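You operate a simulated robot arm through the tools that you are given. There is no shell and no other tool.

Carry out the task below with a simulated robot arm. There is one attempt and no reset: what you move stays moved.

Task
Simmer the soup on high, switch off, then stir the milk in.
Fine: wooden spoon, then on the spoons tray; keep clear of the steam, don't touch the hot pan.

The check looks at the end state, three seconds after you hand in, the way a careful person would. Anything else that was tipped, shoved, dropped, spilled or broken makes it a failure.

Robot
A 7-joint arm with a two-finger parallel gripper, fixed in place. Base frame: the origin is at the foot of the arm, x ahead of it, y to its left, z up; the work surface is at about z = 920. Lengths are in mm, angles in degrees, forces in N, time in s.
With the tool pointing down near the work surface it reaches from about 320 to 780 mm from the base axis. Its first joint turns from -166.0 to 166.0 degrees. Payload 3.91 kg.
Tool frame: the origin (TCP) lies between the finger pads and is the grasp point; the fingertips stand 30 mm ahead of it; z points along the fingers, y is the line along which they close. The gripper opens to 110 mm. The fingers are 20 mm wide and 10 mm thick; the gripper's body (48 by 112 mm) begins 55 mm behind the TCP.
Orientation is told as [roll, pitch, yaw] about the base's x, y, z axes, in that order, counted from this pose: with the fingers straight down and closing along the base's y, the tool's x points along the base's -x, its y along +y and its z along -z.

Tools
- The arm moves only by the tool nudge_tool. Its argument "series" is a list of rows, each an object (a shift or turn left out is 0, a gripper value left out holds the last) with "travel": the shift along the tool's x, y, z in cm, a list of three; "rotation": the turn, a rotation vector about the tool's x, y, z in degrees, a list of three; "fingers": the opening, from 0 (shut) to 1 (fully open). In form: [{"travel": [tx, ty, tz], "rotation": [ax, ay, az], "fingers": fingers}, ...]. A call has 1 to 20 rows; each row shifts and turns the commanded pose from where the row before left it, along the tool's axes as they then stand. A row lasts 0.2 s, in which the tool goes at most 50 mm and 8.6 degrees; a call with a longer step from one row to the next is refused whole, and so is a gripper value outside its range. Where a pose cannot be reached the arm comes as near as it can. A force on the tool above 40 N (or 10 N above the force at the start of the call, whichever is more), or a blocked arm, ends the call early, and 0.2 s more pass. Each finger travels about 153 mm/s and halts on what it meets, pressing with about 29 N; the grip force reading is that of the motor and also rises with nothing between the fingers. The clock runs only during rows and for 0.2 s after the last one: add rows that do not move to give the fingers time. The reply holds the time, the measured pose of the TCP, the force on the tool along the base axes, the opening and the grip force, in the units named above and with some noise, with the torque about the TCP (base axes, N m) and any sound that the robot's microphone picked up.
- Cameras (640 x 400 px; columns grow to the right, rows downward): "scene" is fixed at [401.8, -501.5, 1491.4]; the picture's right is [1.00, 0.10, 0.00], its down [0.03, -0.30, -0.95] and it looks along [-0.09, 0.95, -0.30] (base axes); focal length 333 px, centre (320, 200). "wrist" rides on the gripper at [77, 7, -114] in the tool frame; the picture's right is [-0.09, 1.00, 0.00], its down [-0.80, -0.07, -0.59] and it looks along [-0.59, -0.05, 0.80] (tool axes); focal length 270 px, centre (320, 200). There is no depth. A picture from a camera that has moved, and an enlarged one, comes with that camera's place and axes in the base frame and with its lens.
- grab_frame(camera): a new picture of that camera. No time passes.
- move_column(by): slides the trunk up (or, below 0, down) by that many mm; the arm rides with it, the base frame stays. It gives what a move gives, with no picture.
- enlarge(camera, box): a new picture of the part [left, top, right, bottom] of that camera's present view, enlarged. No time passes.
- finish_job(): hands the job in; it is judged then, once.

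Places have to be worked out from the pictures, the camera data and where the tool is seen. Open the gripper and draw the arm clear of the work before you hand the job in, unless the task says otherwise.

The tools are called after "Call:" by a JSON object that holds its "name" and its "arguments". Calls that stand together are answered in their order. nudge_tool: Moves the arm, as the interface text tells. Its arguments: {"type":"object","properties":{"series":{"type":"array","items":{"type":"object","properties":{"travel":{"type":"array","items":{"type":"number"}},"rotation":{"type":"array","items":{"type":"number"}},"fingers":{"type":"number"}}}}},"required":["series"]} The other tools are called the same way: move_column (by) slides the trunk up or down; grab_frame (camera) takes a picture; enlarge (camera, box) takes an enlarged picture of a part of a camera's view; finish_job () hands the job in.

At the start:

```text
time: 0.0
position: [151.5, 382.8, 1342.7]
tcp_rot: [0.0, 0.0, -0.1]
wrist_force: [0.0, 0.5, 0.4]
ft_torque: [-0.01, -0.01, 0.0]
opening: 110.1
gripper_force: 0.1
trunk travel left (down, up): [-500.0, 110.0]
```

scene: 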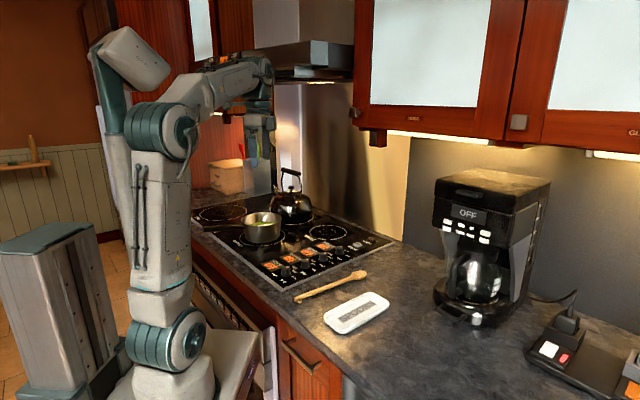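
wrist: 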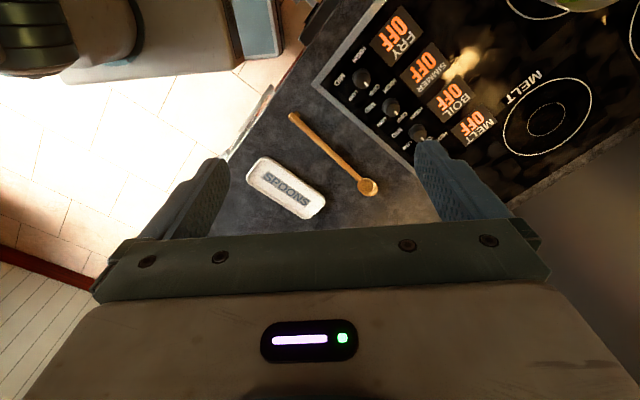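

I start by looking closely at the stove, its controls and the items around it.

Call:
{"name": "enlarge", "arguments": {"camera": "scene", "box": [180, 150, 400, 340]}}

Call:
{"name": "enlarge", "arguments": {"camera": "scene", "box": [250, 220, 350, 290]}}

Call:
{"name": "enlarge", "arguments": {"camera": "wrist", "box": [300, 0, 640, 220]}}

```text
2.11 times, centred on (290, 245) of scene
camera zoom: at [401.8, -501.5, 1491.4], right [1.0, 0.1, 0.0], down [0.03, -0.3, -0.95], along [-0.09, 0.95, -0.3], focal length 701 px, centre (383, 105)
```

zoom: 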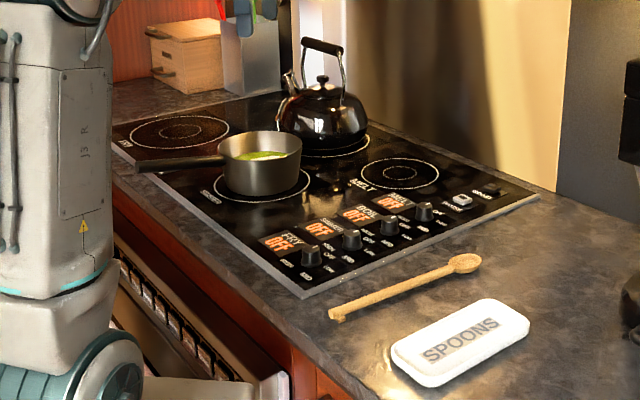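

```text
5.71 times, centred on (300, 255) of scene
camera zoom: at [401.8, -501.5, 1491.4], right [1.0, 0.1, 0.0], down [0.03, -0.3, -0.95], along [-0.09, 0.95, -0.3], focal length 1902 px, centre (434, -114)
```

zoom: 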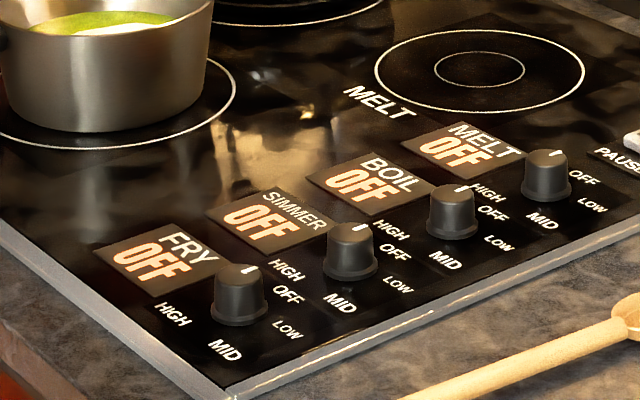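

```text
1.82 times, centred on (470, 110) of wrist
camera zoom: at [75.3, 390.0, 1458.1], right [0.09, 1.0, 0.0], down [0.8, -0.07, 0.59], along [0.59, -0.05, -0.8], focal length 491 px, centre (47, 364)
```

zoom: 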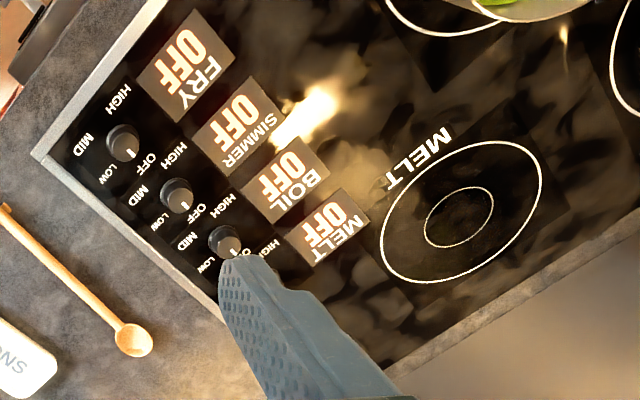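

The knobs each have their own display; I need to know which zone the pan sits on, and read the PAUSE area and the pan's contents.

Call:
{"name": "enlarge", "arguments": {"camera": "scene", "box": [190, 180, 270, 230]}}

Call:
{"name": "enlarge", "arguments": {"camera": "scene", "box": [230, 200, 300, 250]}}

Call:
{"name": "enlarge", "arguments": {"camera": "scene", "box": [320, 220, 400, 270]}}

Call:
{"name": "enlarge", "arguments": {"camera": "scene", "box": [230, 60, 330, 230]}}

Call:
{"name": "enlarge", "arguments": {"camera": "scene", "box": [280, 255, 400, 340]}}

```text
8.00 times, centred on (230, 205) of scene
camera zoom: at [401.8, -501.5, 1491.4], right [1.0, 0.1, 0.0], down [0.03, -0.3, -0.95], along [-0.09, 0.95, -0.3], focal length 2663 px, centre (1040, 160)
```

zoom: 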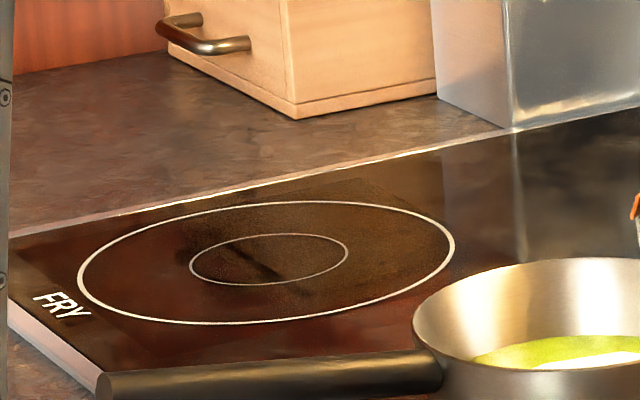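

```text
8.00 times, centred on (265, 225) of scene
camera zoom: at [401.8, -501.5, 1491.4], right [1.0, 0.1, 0.0], down [0.03, -0.3, -0.95], along [-0.09, 0.95, -0.3], focal length 2663 px, centre (760, 0)
```

zoom: 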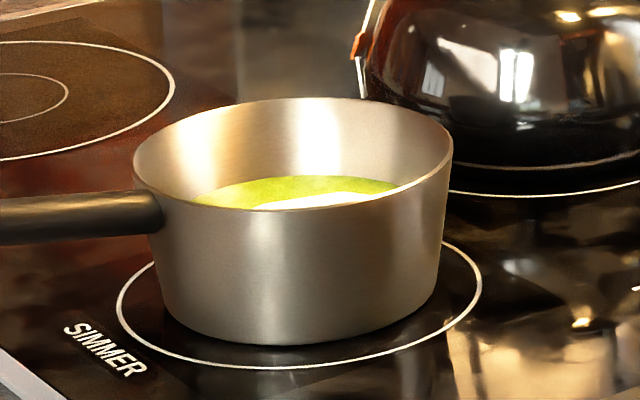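

```text
8.00 times, centred on (360, 245) of scene
camera zoom: at [401.8, -501.5, 1491.4], right [1.0, 0.1, 0.0], down [0.03, -0.3, -0.95], along [-0.09, 0.95, -0.3], focal length 2663 px, centre (0, -160)
```

zoom: 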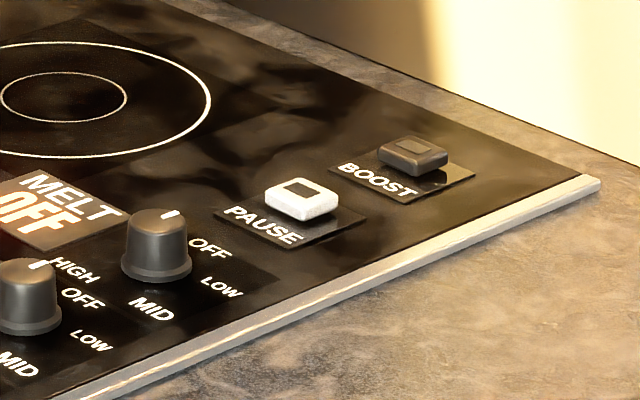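

```text
2.35 times, centred on (280, 145) of scene
camera zoom: at [401.8, -501.5, 1491.4], right [1.0, 0.1, 0.0], down [0.03, -0.3, -0.95], along [-0.09, 0.95, -0.3], focal length 783 px, centre (414, 329)
```

zoom: 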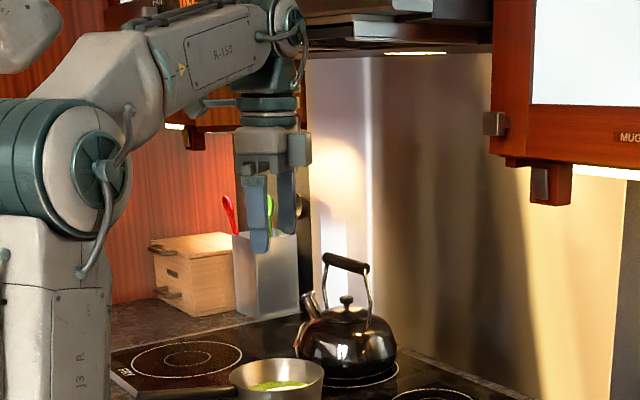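

```text
4.71 times, centred on (340, 298) of scene
camera zoom: at [401.8, -501.5, 1491.4], right [1.0, 0.1, 0.0], down [0.03, -0.3, -0.95], along [-0.09, 0.95, -0.3], focal length 1567 px, centre (226, -259)
```

zoom: 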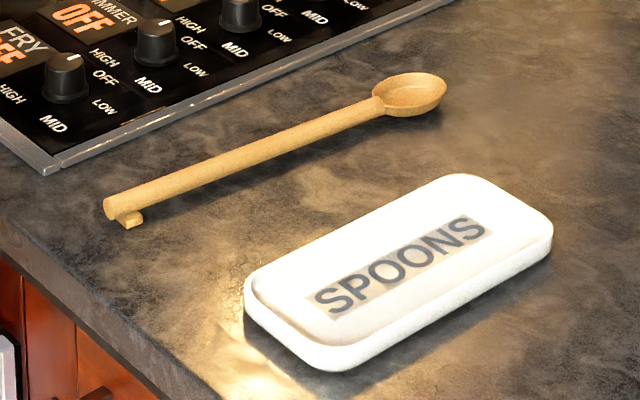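

The pan is on the SIMMER zone, so the SIMMER knob (about x 256, y 514) is the one; its mark points to OFF. I move above it to look at it closely with the wrist camera.

Call:
{"name": "nudge_tool", "arguments": {"series": [{"travel": [-1.75, 2.2, 2.3]}, {"travel": [-1.75, 2.2, 2.3]}, {"travel": [-1.75, 2.2, 2.3]}, {"travel": [-1.75, 2.2, 2.3]}, {"travel": [-1.75, 2.2, 2.3]}, {"travel": [-1.75, 2.1, 2.3]}, {}]}}

Call:
{"name": "grab_frame", "arguments": {"camera": "wrist"}}

Call:
{"name": "grab_frame", "arguments": {"camera": "scene"}}

```text
time: 1.6
position: [257.6, 513.3, 1206.4]
tcp_rot: [0.0, 0.1, 0.1]
wrist_force: [1.1, 0.1, -0.5]
ft_torque: [0.01, 0.01, -0.01]
opening: 110.2
gripper_force: 0.0
trunk travel left (down, up): [-500.0, 110.0]
```

```text
taken
camera wrist: at [181.3, 520.8, 1321.0], right [0.09, 1.0, 0.0], down [0.8, -0.07, 0.59], along [0.59, -0.05, -0.8], focal length 270 px, centre (320, 200)
```

wrist: 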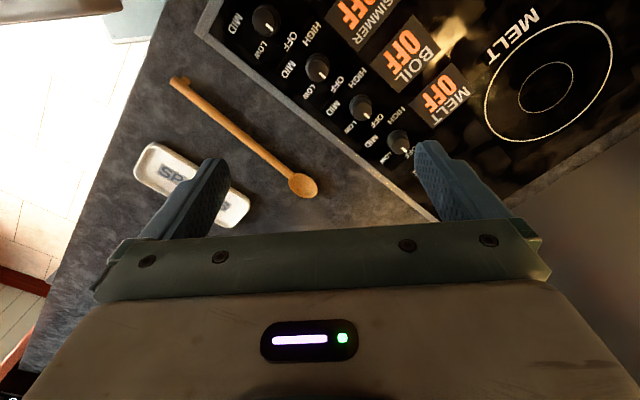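

```text
taken
```

scene: 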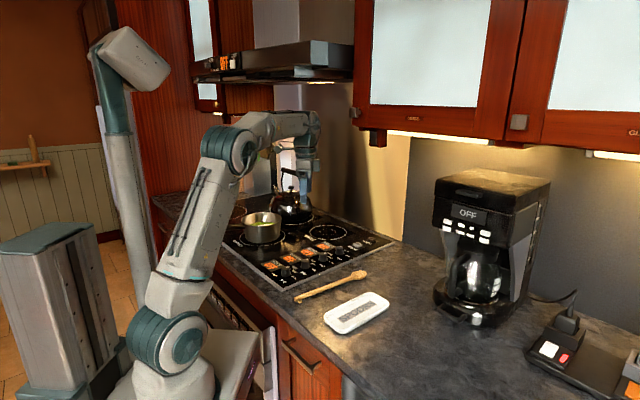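

I zoom in on the knob to see its shape, mark and the dial labels.

Call:
{"name": "enlarge", "arguments": {"camera": "wrist", "box": [260, 10, 400, 110]}}

Call:
{"name": "enlarge", "arguments": {"camera": "scene", "box": [280, 240, 320, 270]}}

```text
4.00 times, centred on (330, 60) of wrist
camera zoom: at [181.3, 520.8, 1321.0], right [0.09, 1.0, 0.0], down [0.8, -0.07, 0.59], along [0.59, -0.05, -0.8], focal length 1081 px, centre (280, 760)
```

zoom: 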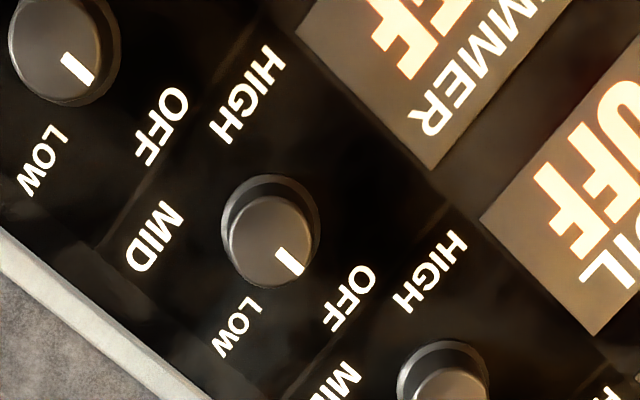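

```text
13.33 times, centred on (300, 255) of scene
camera zoom: at [401.8, -501.5, 1491.4], right [1.0, 0.1, 0.0], down [0.03, -0.3, -0.95], along [-0.09, 0.95, -0.3], focal length 4439 px, centre (587, -533)
```

zoom: 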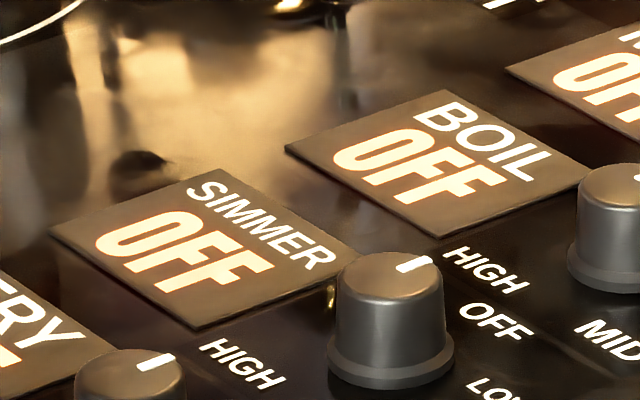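

The SIMMER knob is about 30 mm wide and 28 mm tall, at about (250, 512), with OFF at 45°, LOW, MID, HIGH following clockwise seen from above. I centre over it, come down partway and pre-turn the tool counter-clockwise so I have wrist travel for the clockwise turn.

Call:
{"name": "nudge_tool", "arguments": {"series": [{"travel": [0.7, -0.1, 4.0]}, {"travel": [0, 0, 4.0]}, {"travel": [0, 0, 4.0]}, {"travel": [0, 0, 3.0]}, {"rotation": [0, 0, -8.5]}, {"rotation": [0, 0, -8.5]}, {"rotation": [0, 0, -8.5]}, {"rotation": [0, 0, -8.5]}, {"rotation": [0, 0, -8.5]}, {"rotation": [0, 0, -8.5]}, {"rotation": [0, 0, -8.5]}, {"rotation": [0, 0, -8.5]}, {"rotation": [0, 0, -8.5]}, {}]}}

Call:
{"name": "grab_frame", "arguments": {"camera": "wrist"}}

Call:
{"name": "grab_frame", "arguments": {"camera": "scene"}}

```text
time: 4.6
position: [249.4, 512.8, 1054.8]
tcp_rot: [0.0, 0.0, 76.6]
wrist_force: [0.7, 0.2, -0.1]
ft_torque: [0.01, 0.01, 0.0]
opening: 110.0
gripper_force: 0.1
trunk travel left (down, up): [-500.0, 110.0]
```

```text
taken
camera wrist: at [225.7, 439.8, 1170.6], right [-0.95, 0.32, 0.0], down [0.25, 0.76, 0.59], along [0.19, 0.56, -0.8], focal length 270 px, centre (320, 200)
```

wrist: 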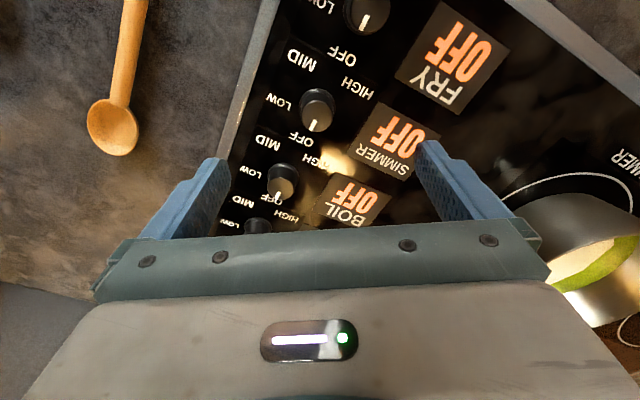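

```text
taken
```

scene: 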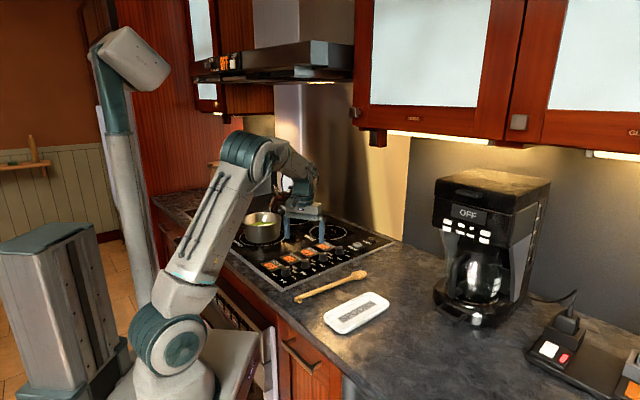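

I zoom to locate the knob precisely from this second viewpoint.

Call:
{"name": "enlarge", "arguments": {"camera": "wrist", "box": [250, 50, 410, 150]}}

Call:
{"name": "enlarge", "arguments": {"camera": "scene", "box": [220, 170, 380, 290]}}

```text
4.00 times, centred on (330, 100) of wrist
camera zoom: at [225.7, 439.8, 1170.6], right [-0.95, 0.32, 0.0], down [0.25, 0.76, 0.59], along [0.19, 0.56, -0.8], focal length 1081 px, centre (280, 600)
```

zoom: 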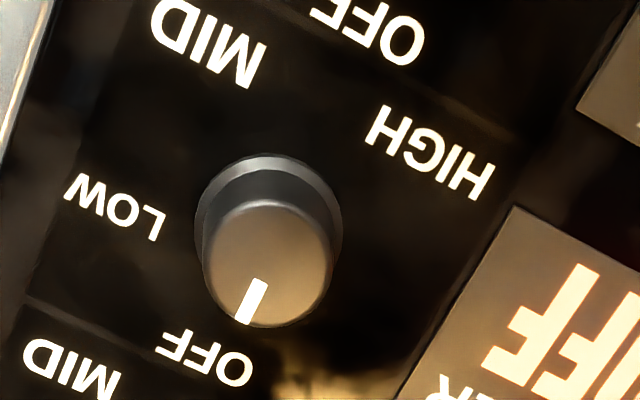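

```text
3.33 times, centred on (300, 230) of scene
camera zoom: at [401.8, -501.5, 1491.4], right [1.0, 0.1, 0.0], down [0.03, -0.3, -0.95], along [-0.09, 0.95, -0.3], focal length 1110 px, centre (387, 100)
```

zoom: 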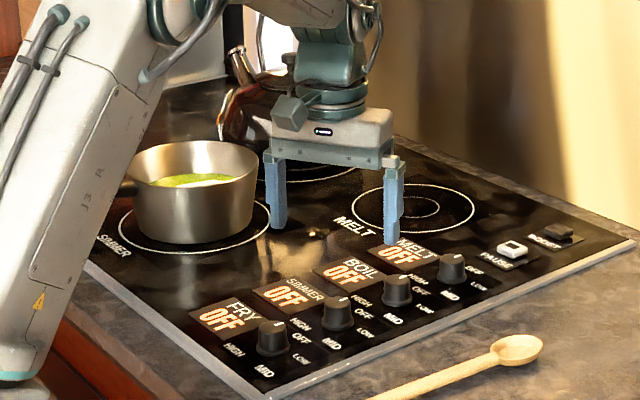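

Both views agree: knob axis at (253, 510.5), top z≈953, surface ≈926. I centre on it, come down to TCP z≈966 with the fingers part-open, and close.

Call:
{"name": "nudge_tool", "arguments": {"series": [{"travel": [0.14, -0.4, 0], "fingers": 0.6}, {"travel": [0, 0, 3.0]}, {"travel": [0, 0, 3.0]}, {"travel": [0, 0, 2.0]}, {"travel": [0, 0, 0.9]}, {}]}}

Call:
{"name": "enlarge", "arguments": {"camera": "wrist", "box": [200, 60, 440, 220]}}

Call:
{"name": "enlarge", "arguments": {"camera": "scene", "box": [260, 220, 340, 280]}}

```text
time: 6.0
position: [252.7, 511.2, 967.3]
tcp_rot: [0.0, 0.0, 76.6]
wrist_force: [0.5, 1.3, 0.4]
ft_torque: [-0.03, 0.0, -0.02]
opening: 66.0
gripper_force: 0.0
trunk travel left (down, up): [-500.0, 110.0]
```

```text
2.50 times, centred on (320, 140) of wrist
camera zoom: at [229.5, 438.2, 1081.2], right [-0.95, 0.32, 0.0], down [0.25, 0.76, 0.59], along [0.19, 0.56, -0.8], focal length 676 px, centre (320, 350)
```

zoom: 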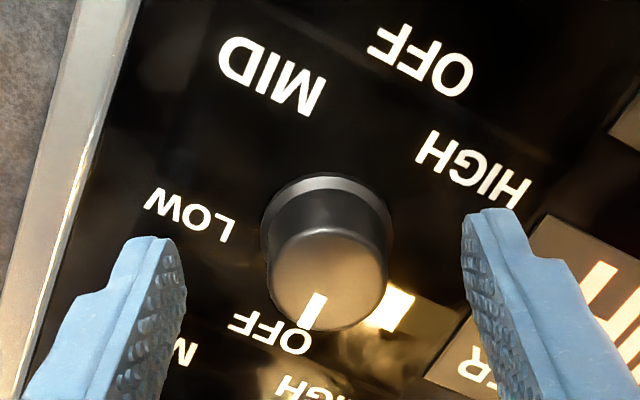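

```text
6.67 times, centred on (300, 250) of scene
camera zoom: at [401.8, -501.5, 1491.4], right [1.0, 0.1, 0.0], down [0.03, -0.3, -0.95], along [-0.09, 0.95, -0.3], focal length 2219 px, centre (453, -133)
```

zoom: 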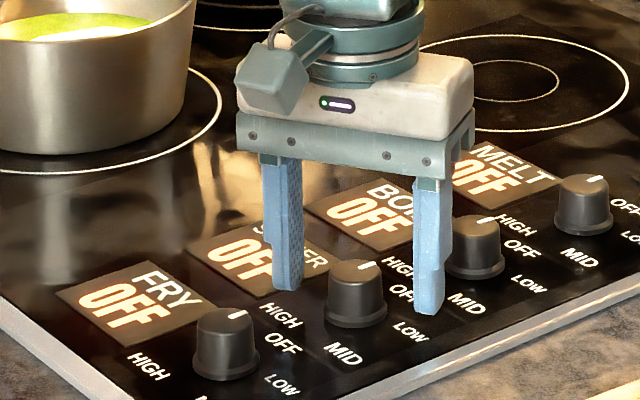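

The knob sits midway between the fingers. I close on it.

Call:
{"name": "nudge_tool", "arguments": {"series": [{"fingers": 0.3}, {"fingers": 0.15}, {"fingers": 0.15}, {"fingers": 0.15}]}}

Call:
{"name": "enlarge", "arguments": {"camera": "scene", "box": [260, 220, 340, 280]}}

```text
time: 7.0
position: [251.9, 511.3, 965.9]
tcp_rot: [-0.1, 0.1, 76.6]
wrist_force: [-10.8, 1.6, -3.8]
ft_torque: [0.13, -0.03, -0.01]
opening: 29.4
gripper_force: 44.7
trunk travel left (down, up): [-500.0, 110.0]
```

```text
6.67 times, centred on (300, 250) of scene
camera zoom: at [401.8, -501.5, 1491.4], right [1.0, 0.1, 0.0], down [0.03, -0.3, -0.95], along [-0.09, 0.95, -0.3], focal length 2219 px, centre (453, -133)
```

zoom: 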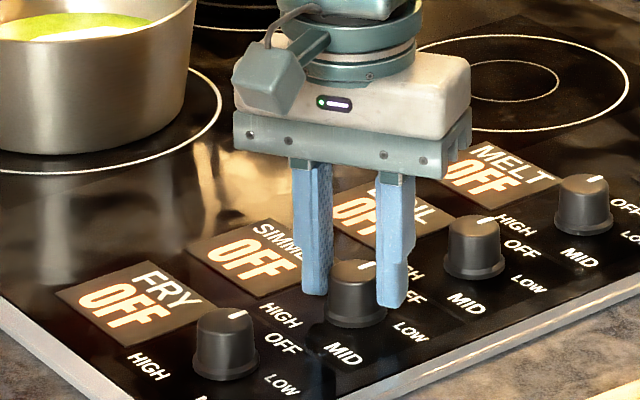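

Gripped at 29 mm; a sideways force of about 11 N says the knob is a bit toward -x, so I shift slightly, then turn clockwise about 70°.

Call:
{"name": "nudge_tool", "arguments": {"series": [{"travel": [0, 0.1, 0]}, {"rotation": [0, 0, 8]}, {"rotation": [0, 0, 8]}, {"rotation": [0, 0, 8]}, {"rotation": [0, 0, 8]}, {"rotation": [0, 0, 8]}, {"rotation": [0, 0, 8]}, {"rotation": [0, 0, 8]}, {"rotation": [0, 0, 8]}, {"rotation": [0, 0, 6]}]}}

Call:
{"name": "enlarge", "arguments": {"camera": "scene", "box": [260, 220, 340, 280]}}

Call:
{"name": "enlarge", "arguments": {"camera": "wrist", "box": [160, 0, 480, 220]}}

```text
time: 9.2
position: [252.5, 510.9, 966.8]
tcp_rot: [0.0, -0.2, 6.5]
wrist_force: [-6.3, 6.6, 3.9]
ft_torque: [-0.32, 0.22, 0.03]
opening: 29.6
gripper_force: 45.0
trunk travel left (down, up): [-500.0, 110.0]
```

```text
6.67 times, centred on (300, 250) of scene
camera zoom: at [401.8, -501.5, 1491.4], right [1.0, 0.1, 0.0], down [0.03, -0.3, -0.95], along [-0.09, 0.95, -0.3], focal length 2219 px, centre (453, -133)
```

zoom: 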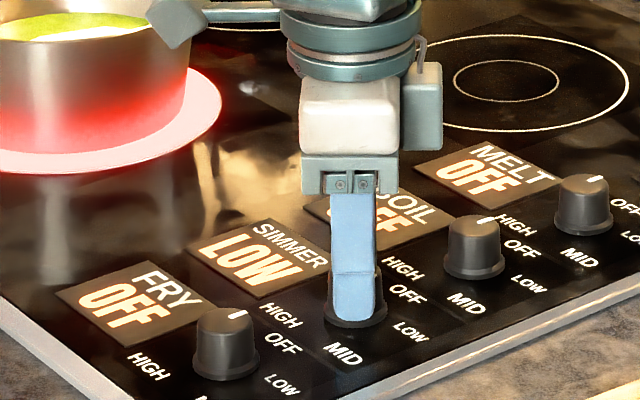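

```text
1.82 times, centred on (320, 110) of wrist
camera zoom: at [175.0, 509.9, 1081.2], right [-0.02, 1.0, 0.0], down [0.8, 0.02, 0.6], along [0.6, 0.01, -0.8], focal length 491 px, centre (320, 364)
```

zoom: 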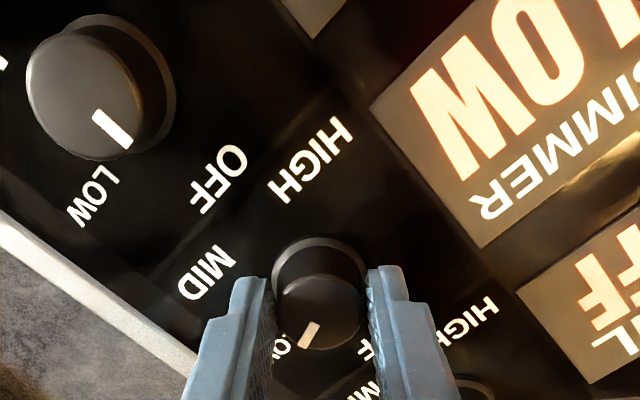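

The display now reads SIMMER LOW and the zone glows under the pan. I continue clockwise toward MID and on.

Call:
{"name": "nudge_tool", "arguments": {"series": [{"rotation": [0, 0, 8]}, {"rotation": [0, 0, 8]}, {"rotation": [0, 0, 8]}, {"rotation": [0, 0, 8]}, {"rotation": [0, 0, 8]}, {"rotation": [0, 0, 8]}, {"rotation": [0, 0, 8]}, {"rotation": [0, 0, 8]}, {"rotation": [0, 0, 8]}]}}

Call:
{"name": "enlarge", "arguments": {"camera": "scene", "box": [230, 190, 340, 280]}}

Call:
{"name": "enlarge", "arguments": {"camera": "wrist", "box": [160, 0, 480, 220]}}

```text
time: 11.2
position: [251.7, 512.0, 967.1]
tcp_rot: [0.1, 0.0, -65.6]
wrist_force: [-3.3, 8.5, 6.8]
ft_torque: [0.22, 0.4, 0.04]
opening: 29.6
gripper_force: 45.1
trunk travel left (down, up): [-500.0, 110.0]
```

```text
4.44 times, centred on (285, 235) of scene
camera zoom: at [401.8, -501.5, 1491.4], right [1.0, 0.1, 0.0], down [0.03, -0.3, -0.95], along [-0.09, 0.95, -0.3], focal length 1480 px, centre (476, 44)
```

zoom: 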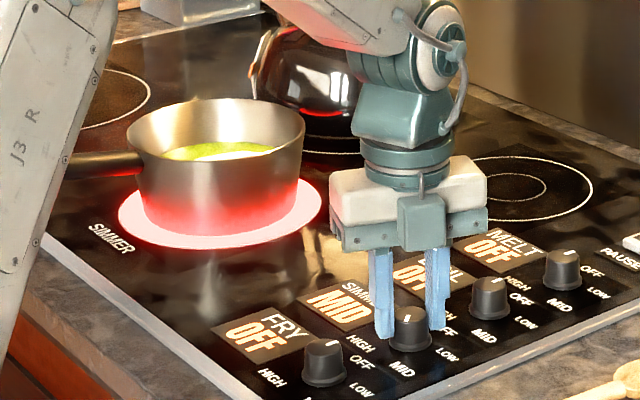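

```text
1.82 times, centred on (320, 110) of wrist
camera zoom: at [226.7, 584.6, 1081.3], right [0.94, 0.33, 0.0], down [0.27, -0.76, 0.59], along [0.2, -0.56, -0.8], focal length 491 px, centre (320, 364)
```

zoom: 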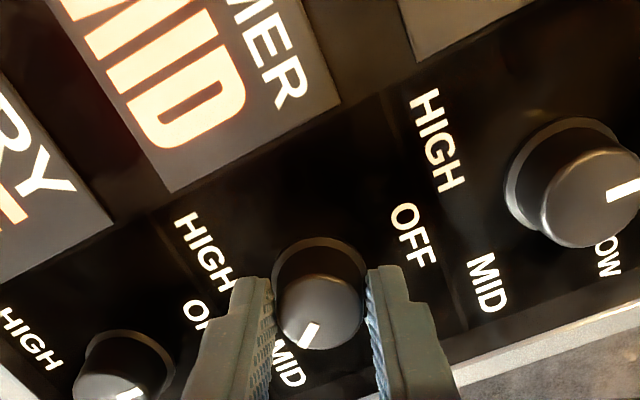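

MID now. I keep turning clockwise the remaining stretch towards HIGH.

Call:
{"name": "nudge_tool", "arguments": {"series": [{"rotation": [0, 0, 8]}, {"rotation": [0, 0, 8]}, {"rotation": [0, 0, 8]}, {"rotation": [0, 0, 8]}, {"rotation": [0, 0, 8]}, {"rotation": [0, 0, 8]}, {"rotation": [0, 0, 8]}, {"rotation": [0, 0, 8]}]}}

Call:
{"name": "enlarge", "arguments": {"camera": "scene", "box": [230, 190, 340, 280]}}

Call:
{"name": "enlarge", "arguments": {"camera": "wrist", "box": [160, 0, 480, 220]}}

```text
time: 13.0
position: [252.1, 510.5, 966.3]
tcp_rot: [0.0, -0.1, -129.7]
wrist_force: [-1.3, 10.1, 11.8]
ft_torque: [-0.47, -0.33, 0.0]
opening: 29.4
gripper_force: 44.6
trunk travel left (down, up): [-500.0, 110.0]
```

```text
4.44 times, centred on (285, 235) of scene
camera zoom: at [401.8, -501.5, 1491.4], right [1.0, 0.1, 0.0], down [0.03, -0.3, -0.95], along [-0.09, 0.95, -0.3], focal length 1480 px, centre (476, 44)
```

zoom: 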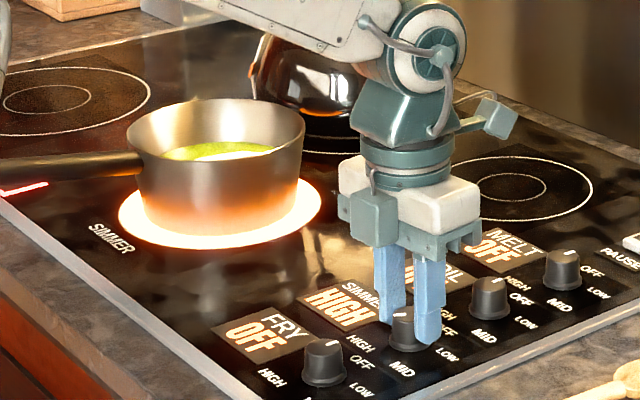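

```text
1.82 times, centred on (320, 110) of wrist
camera zoom: at [306.6, 566.7, 1081.4], right [0.71, -0.7, 0.0], down [-0.56, -0.57, 0.59], along [-0.42, -0.42, -0.8], focal length 491 px, centre (320, 364)
```

zoom: 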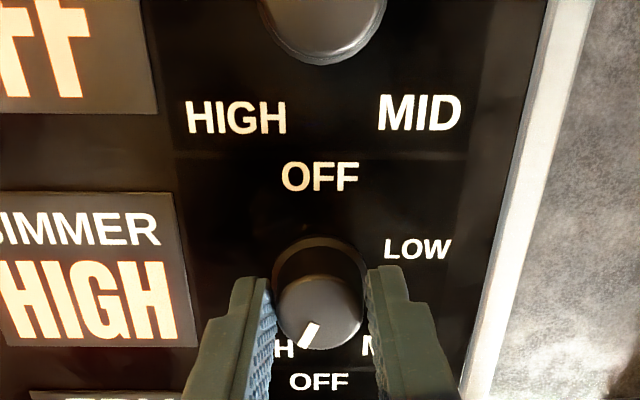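

SIMMER HIGH is on. I hold the knob here and wait, watching for simmering.

Call:
{"name": "nudge_tool", "arguments": {"series": [{"rotation": [0, 0, 3]}, {}, {}, {}, {}, {}, {}, {}, {}, {}]}}

Call:
{"name": "enlarge", "arguments": {"camera": "scene", "box": [210, 160, 320, 250]}}

```text
time: 15.2
position: [251.8, 510.7, 966.7]
tcp_rot: [-0.1, 0.1, -132.5]
wrist_force: [0.8, 9.7, 14.6]
ft_torque: [0.6, 0.03, 0.01]
opening: 29.8
gripper_force: 45.1
trunk travel left (down, up): [-500.0, 110.0]
```

```text
4.44 times, centred on (265, 205) of scene
camera zoom: at [401.8, -501.5, 1491.4], right [1.0, 0.1, 0.0], down [0.03, -0.3, -0.95], along [-0.09, 0.95, -0.3], focal length 1480 px, centre (564, 178)
```

zoom: 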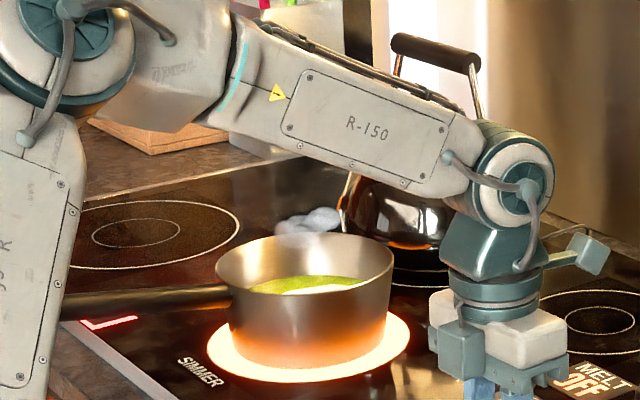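

Steam begins to rise; my arm is about 300 mm to the side of it. I keep waiting for a real simmer.

Call:
{"name": "nudge_tool", "arguments": {"series": [{}, {}, {}, {}, {}, {}, {}, {}, {}, {}, {}, {}, {}, {}, {}]}}

Call:
{"name": "enlarge", "arguments": {"camera": "scene", "box": [210, 160, 320, 250]}}

Call:
{"name": "enlarge", "arguments": {"camera": "scene", "box": [235, 200, 295, 240]}}

```text
time: 18.4
position: [252.4, 510.6, 966.4]
tcp_rot: [0.0, 0.0, -132.5]
wrist_force: [1.3, 11.6, 16.4]
ft_torque: [0.39, 0.21, -0.03]
opening: 29.5
gripper_force: 45.1
trunk travel left (down, up): [-500.0, 110.0]
```

```text
4.44 times, centred on (265, 205) of scene
camera zoom: at [401.8, -501.5, 1491.4], right [1.0, 0.1, 0.0], down [0.03, -0.3, -0.95], along [-0.09, 0.95, -0.3], focal length 1480 px, centre (564, 178)
```

zoom: 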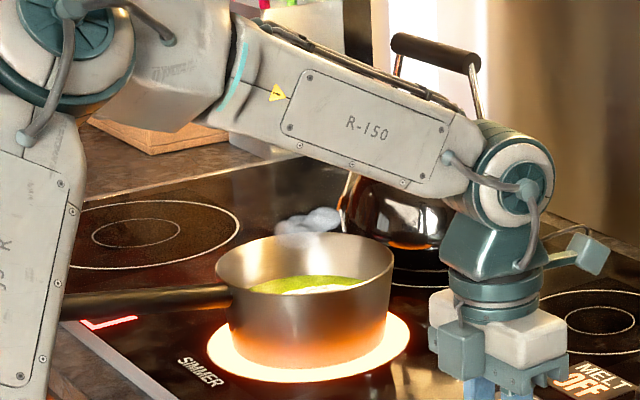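

```text
10.00 times, centred on (265, 220) of scene
camera zoom: at [401.8, -501.5, 1491.4], right [1.0, 0.1, 0.0], down [0.03, -0.3, -0.95], along [-0.09, 0.95, -0.3], focal length 3329 px, centre (870, 0)
```

zoom: 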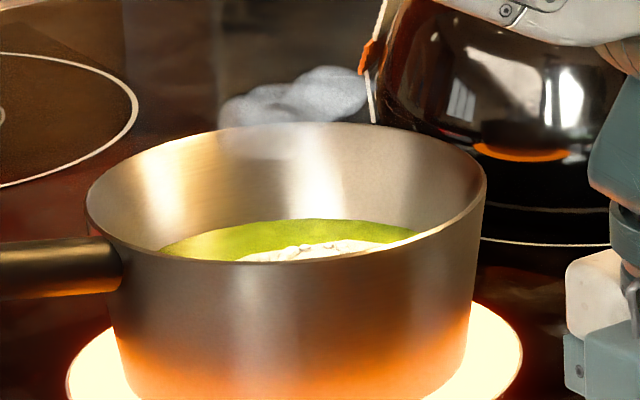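

Steam and small bubbles are visible; I wait some more to see whether the simmer develops further.

Call:
{"name": "nudge_tool", "arguments": {"series": [{}, {}, {}, {}, {}, {}, {}, {}, {}, {}, {}, {}, {}, {}, {}, {}, {}, {}, {}, {}]}}

Call:
{"name": "enlarge", "arguments": {"camera": "scene", "box": [235, 200, 295, 240]}}

Call:
{"name": "grab_frame", "arguments": {"camera": "scene"}}

Call:
{"name": "enlarge", "arguments": {"camera": "scene", "box": [180, 210, 260, 270]}}

```text
time: 22.6
position: [251.4, 511.3, 965.8]
tcp_rot: [0.0, 0.0, -132.5]
wrist_force: [-1.1, 14.9, 17.8]
ft_torque: [0.64, 0.19, 0.02]
opening: 29.8
gripper_force: 45.0
trunk travel left (down, up): [-500.0, 110.0]
```

```text
10.00 times, centred on (265, 220) of scene
camera zoom: at [401.8, -501.5, 1491.4], right [1.0, 0.1, 0.0], down [0.03, -0.3, -0.95], along [-0.09, 0.95, -0.3], focal length 3329 px, centre (870, 0)
```

zoom: 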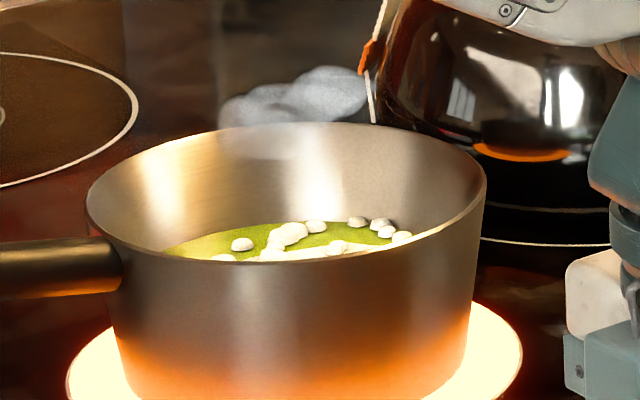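

```text
taken
```

scene: 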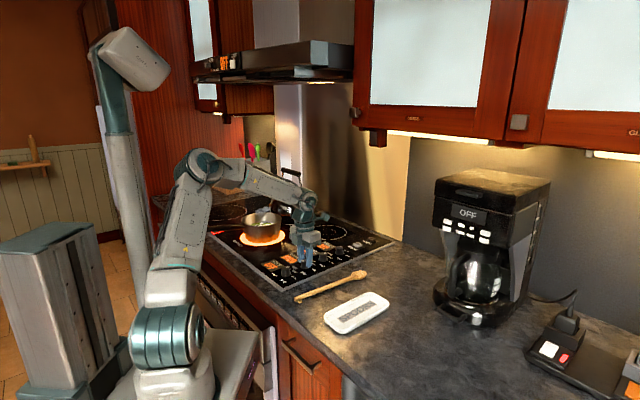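

```text
6.67 times, centred on (220, 240) of scene
camera zoom: at [401.8, -501.5, 1491.4], right [1.0, 0.1, 0.0], down [0.03, -0.3, -0.95], along [-0.09, 0.95, -0.3], focal length 2219 px, centre (987, -67)
```

zoom: 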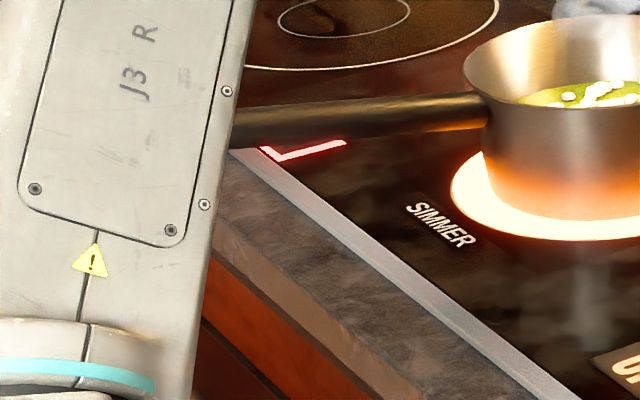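

The soup now bubbles clearly. I give it two more seconds and check before turning it off.

Call:
{"name": "nudge_tool", "arguments": {"series": [{}, {}, {}, {}, {}, {}, {}, {}, {}]}}

Call:
{"name": "enlarge", "arguments": {"camera": "scene", "box": [235, 200, 295, 240]}}

```text
time: 24.6
position: [253.1, 512.0, 966.7]
tcp_rot: [0.0, 0.0, -132.4]
wrist_force: [-1.6, 13.2, 16.8]
ft_torque: [0.59, 0.21, 0.02]
opening: 29.6
gripper_force: 45.5
trunk travel left (down, up): [-500.0, 110.0]
```

```text
10.00 times, centred on (265, 220) of scene
camera zoom: at [401.8, -501.5, 1491.4], right [1.0, 0.1, 0.0], down [0.03, -0.3, -0.95], along [-0.09, 0.95, -0.3], focal length 3329 px, centre (870, 0)
```

zoom: 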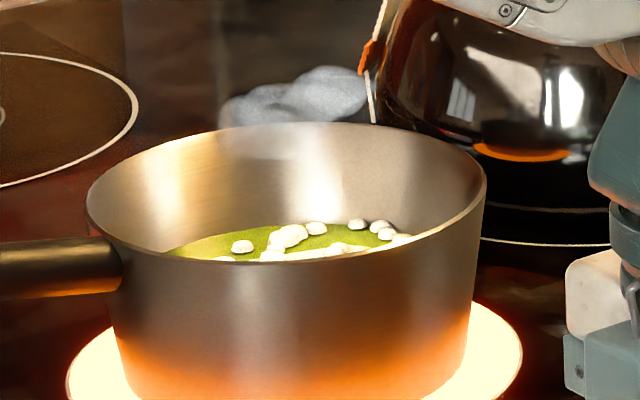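

The simmer is full and steady. I turn the knob back counter-clockwise toward OFF.

Call:
{"name": "nudge_tool", "arguments": {"series": [{"rotation": [0, 0, -8.4]}, {"rotation": [0, 0, -8.4]}, {"rotation": [0, 0, -8.4]}, {"rotation": [0, 0, -8.4]}, {"rotation": [0, 0, -8.4]}, {"rotation": [0, 0, -8.4]}, {"rotation": [0, 0, -8.4]}, {"rotation": [0, 0, -8.4]}, {"rotation": [0, 0, -8.4]}, {"rotation": [0, 0, -8.4]}, {"rotation": [0, 0, -8.4]}, {"rotation": [0, 0, -8.4]}, {"rotation": [0, 0, -8.4]}, {"rotation": [0, 0, -8.4]}, {"rotation": [0, 0, -8.4]}, {"rotation": [0, 0, -8.4]}, {"rotation": [0, 0, -8.4]}, {"rotation": [0, 0, -8.4]}]}}

Call:
{"name": "enlarge", "arguments": {"camera": "scene", "box": [230, 190, 340, 280]}}

Call:
{"name": "enlarge", "arguments": {"camera": "wrist", "box": [160, 0, 480, 220]}}

```text
time: 28.4
position: [252.3, 511.9, 966.1]
tcp_rot: [0.1, 0.0, 18.9]
wrist_force: [-3.8, 8.3, 6.1]
ft_torque: [0.87, -0.43, 0.0]
opening: 29.5
gripper_force: 45.1
trunk travel left (down, up): [-500.0, 110.0]
```

```text
4.44 times, centred on (285, 235) of scene
camera zoom: at [401.8, -501.5, 1491.4], right [1.0, 0.1, 0.0], down [0.03, -0.3, -0.95], along [-0.09, 0.95, -0.3], focal length 1480 px, centre (476, 44)
```

zoom: 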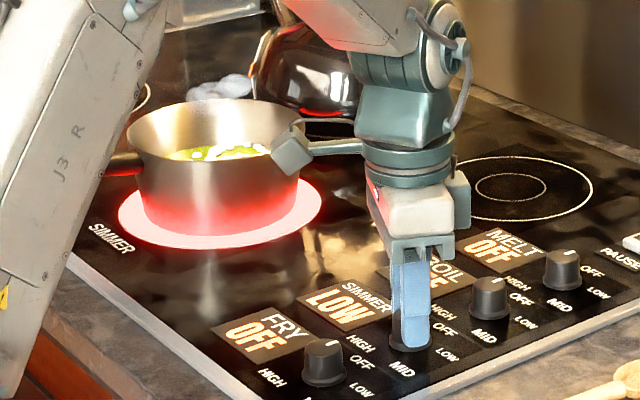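

```text
1.82 times, centred on (320, 110) of wrist
camera zoom: at [177.5, 493.4, 1081.2], right [-0.24, 0.97, 0.0], down [0.78, 0.19, 0.59], along [0.58, 0.14, -0.8], focal length 491 px, centre (320, 364)
```

zoom: 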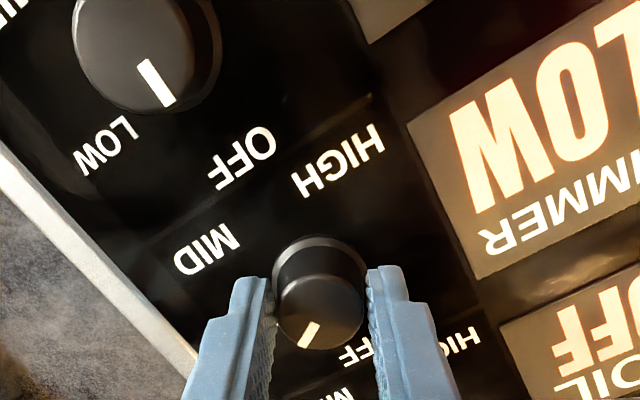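

LOW on the way down, with no slip. I turn the remaining 57° or so to OFF.

Call:
{"name": "nudge_tool", "arguments": {"series": [{"rotation": [0, 0, -8.3]}, {"rotation": [0, 0, -8.3]}, {"rotation": [0, 0, -8.3]}, {"rotation": [0, 0, -8.3]}, {"rotation": [0, 0, -8.3]}, {"rotation": [0, 0, -8.3]}, {"rotation": [0, 0, -8]}, {}]}}

Call:
{"name": "enlarge", "arguments": {"camera": "scene", "box": [230, 190, 340, 280]}}

Call:
{"name": "enlarge", "arguments": {"camera": "wrist", "box": [160, 0, 480, 220]}}

```text
time: 30.2
position: [251.5, 512.3, 966.3]
tcp_rot: [-0.1, 0.0, 76.7]
wrist_force: [-7.7, 12.5, 7.5]
ft_torque: [1.04, 0.4, 0.02]
opening: 29.4
gripper_force: 45.1
trunk travel left (down, up): [-500.0, 110.0]
```

```text
4.44 times, centred on (285, 235) of scene
camera zoom: at [401.8, -501.5, 1491.4], right [1.0, 0.1, 0.0], down [0.03, -0.3, -0.95], along [-0.09, 0.95, -0.3], focal length 1480 px, centre (476, 44)
```

zoom: 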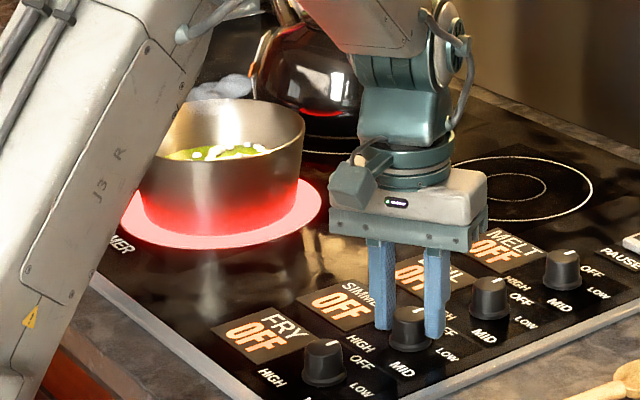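

```text
1.82 times, centred on (320, 110) of wrist
camera zoom: at [228.0, 438.8, 1081.2], right [-0.95, 0.32, 0.0], down [0.25, 0.76, 0.59], along [0.19, 0.56, -0.8], focal length 491 px, centre (320, 364)
```

zoom: 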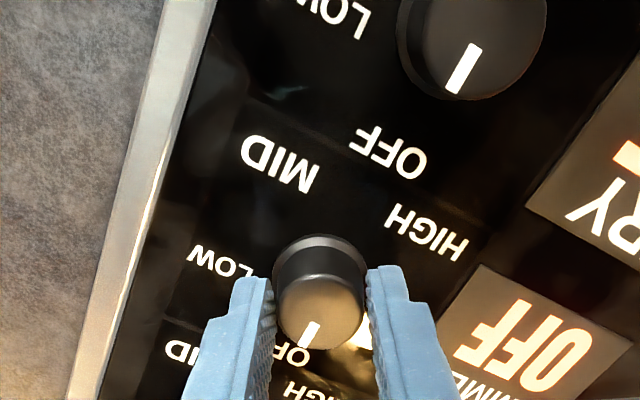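

SIMMER shows OFF. I release the knob, rise straight up, and look toward the spoon.

Call:
{"name": "nudge_tool", "arguments": {"series": [{"fingers": 0.6}, {"fingers": 0.6}, {"travel": [0, 0, -3.0]}, {"travel": [0, 0, -4.0]}, {"travel": [0, 0, -4.5]}, {"travel": [0, 0, -4.5]}, {"travel": [0, 0, -4.5]}, {}]}}

Call:
{"name": "grab_frame", "arguments": {"camera": "wrist"}}

Call:
{"name": "enlarge", "arguments": {"camera": "scene", "box": [200, 170, 360, 290]}}

```text
time: 32.0
position: [250.0, 508.7, 1172.2]
tcp_rot: [0.0, 0.0, 76.6]
wrist_force: [0.2, -0.1, -0.1]
ft_torque: [0.01, 0.02, 0.01]
opening: 66.0
gripper_force: 0.0
trunk travel left (down, up): [-500.0, 110.0]
```

```text
taken
camera wrist: at [225.1, 435.8, 1286.8], right [-0.95, 0.32, 0.0], down [0.26, 0.76, 0.59], along [0.19, 0.56, -0.8], focal length 270 px, centre (320, 200)
```

wrist: 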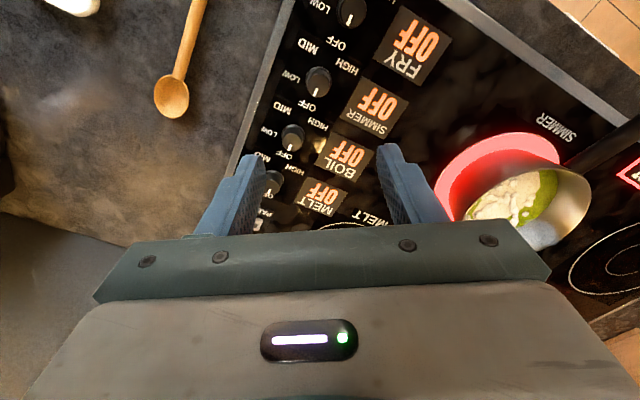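

```text
3.33 times, centred on (280, 230) of scene
camera zoom: at [401.8, -501.5, 1491.4], right [1.0, 0.1, 0.0], down [0.03, -0.3, -0.95], along [-0.09, 0.95, -0.3], focal length 1110 px, centre (453, 100)
```

zoom: 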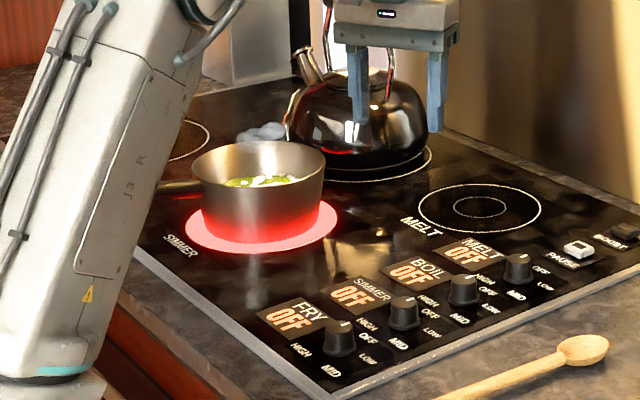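

The knob is released and stands at OFF. Before leaving I take a closer look at the pan and the milk from here.

Call:
{"name": "enlarge", "arguments": {"camera": "wrist", "box": [420, 110, 640, 260]}}

Call:
{"name": "enlarge", "arguments": {"camera": "wrist", "box": [60, 0, 240, 130]}}

```text
2.67 times, centred on (530, 185) of wrist
camera zoom: at [225.1, 435.8, 1286.8], right [-0.95, 0.32, 0.0], down [0.26, 0.76, 0.59], along [0.19, 0.56, -0.8], focal length 721 px, centre (-240, 240)
```

zoom: 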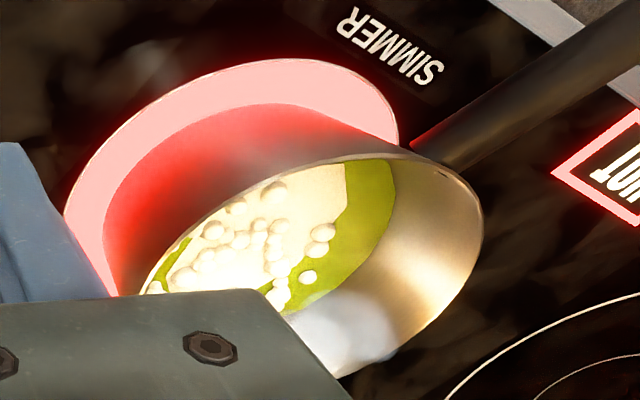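

```text
3.08 times, centred on (150, 65) of wrist
camera zoom: at [225.1, 435.8, 1286.8], right [-0.95, 0.32, 0.0], down [0.26, 0.76, 0.59], along [0.19, 0.56, -0.8], focal length 832 px, centre (843, 615)
```

zoom: 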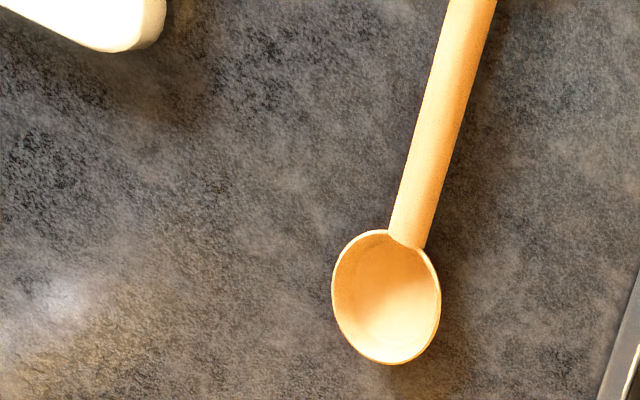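

The pan centre works out at about (31, 767), rim radius 84, rim z≈995; the milk is a white layer on the soup. The spoon runs from its handle end at about (254, 320) to the bowl at (440, 474). I move above the handle near (296, 355) and align the tool with it.

Call:
{"name": "nudge_tool", "arguments": {"series": [{"travel": [3.48, -2.01, 0]}, {"travel": [3.48, -2.01, 0]}, {"travel": [3.48, -2.01, 0]}, {"travel": [3.48, -2.01, 0]}, {"rotation": [0, 0, 7.4]}, {"rotation": [0, 0, 7.4]}, {"rotation": [0, 0, 7.4]}, {"rotation": [0, 0, 7.4]}, {"rotation": [0, 0, 7.4]}, {}]}}

Call:
{"name": "grab_frame", "arguments": {"camera": "wrist"}}

Call:
{"name": "grab_frame", "arguments": {"camera": "scene"}}

```text
time: 34.2
position: [298.5, 356.2, 1171.2]
tcp_rot: [0.0, 0.0, 39.5]
wrist_force: [1.0, -0.2, 0.4]
ft_torque: [0.0, 0.02, 0.01]
opening: 66.0
gripper_force: 0.1
trunk travel left (down, up): [-500.0, 110.0]
```

```text
taken
camera wrist: at [234.5, 313.3, 1286.4], right [-0.56, 0.83, 0.0], down [0.66, 0.45, 0.59], along [0.49, 0.34, -0.8], focal length 270 px, centre (320, 200)
```

wrist: 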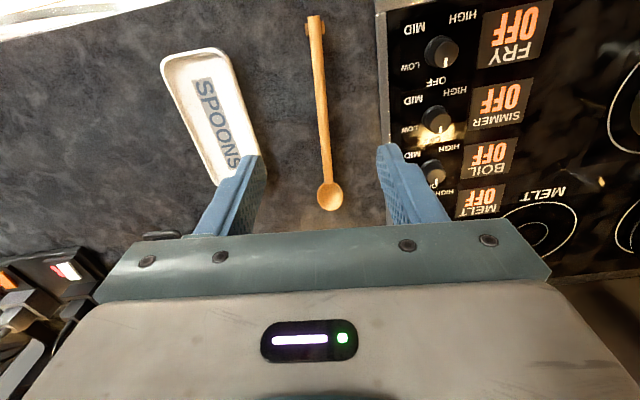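

```text
taken
```

scene: 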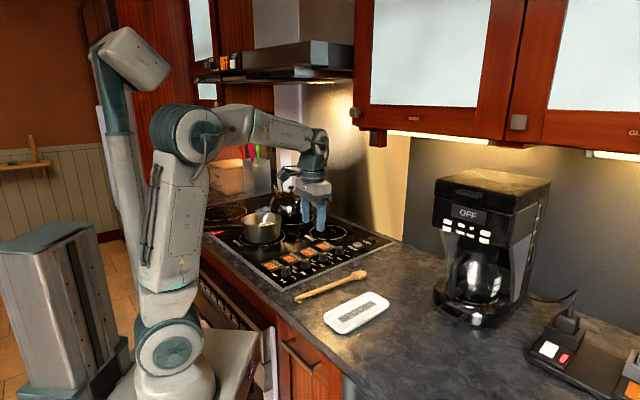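

I zoom in on the spoon handle for its width, its end and height.

Call:
{"name": "enlarge", "arguments": {"camera": "wrist", "box": [260, 0, 380, 80]}}

Call:
{"name": "enlarge", "arguments": {"camera": "scene", "box": [285, 260, 375, 320]}}

Call:
{"name": "enlarge", "arguments": {"camera": "scene", "box": [225, 170, 325, 250]}}

```text
5.00 times, centred on (320, 40) of wrist
camera zoom: at [234.5, 313.3, 1286.4], right [-0.56, 0.83, 0.0], down [0.66, 0.45, 0.59], along [0.49, 0.34, -0.8], focal length 1351 px, centre (320, 1000)
```

zoom: 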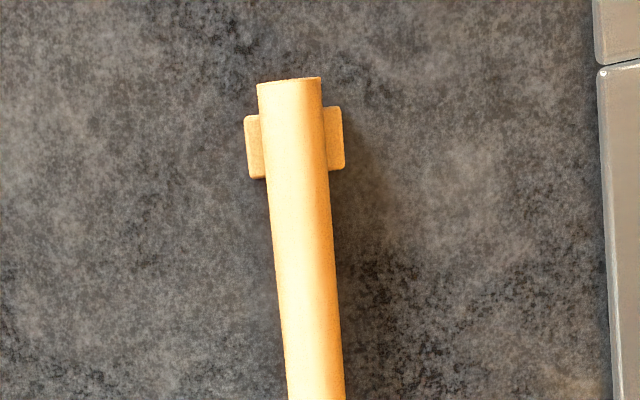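

```text
6.67 times, centred on (330, 290) of scene
camera zoom: at [401.8, -501.5, 1491.4], right [1.0, 0.1, 0.0], down [0.03, -0.3, -0.95], along [-0.09, 0.95, -0.3], focal length 2219 px, centre (253, -400)
```

zoom: 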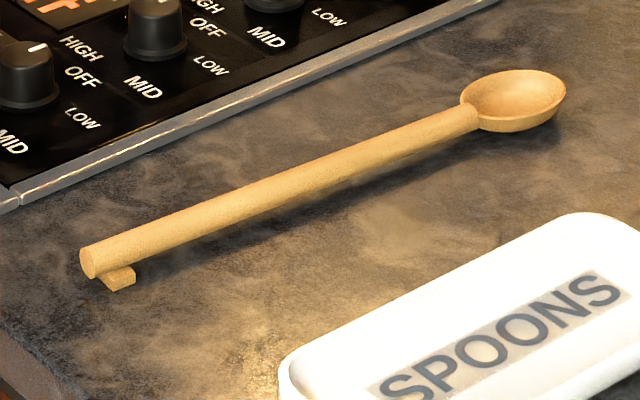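

```text
5.00 times, centred on (275, 210) of scene
camera zoom: at [401.8, -501.5, 1491.4], right [1.0, 0.1, 0.0], down [0.03, -0.3, -0.95], along [-0.09, 0.95, -0.3], focal length 1664 px, centre (545, 150)
```

zoom: 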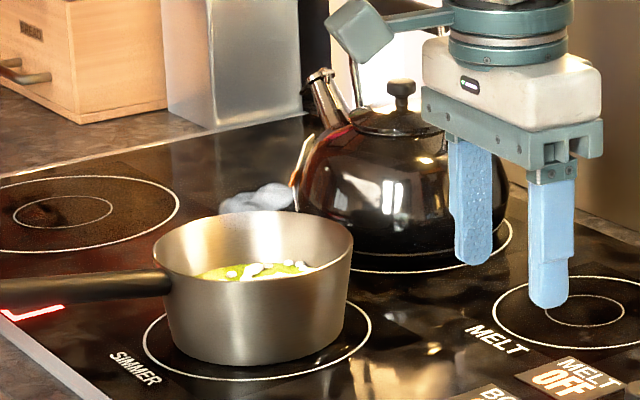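

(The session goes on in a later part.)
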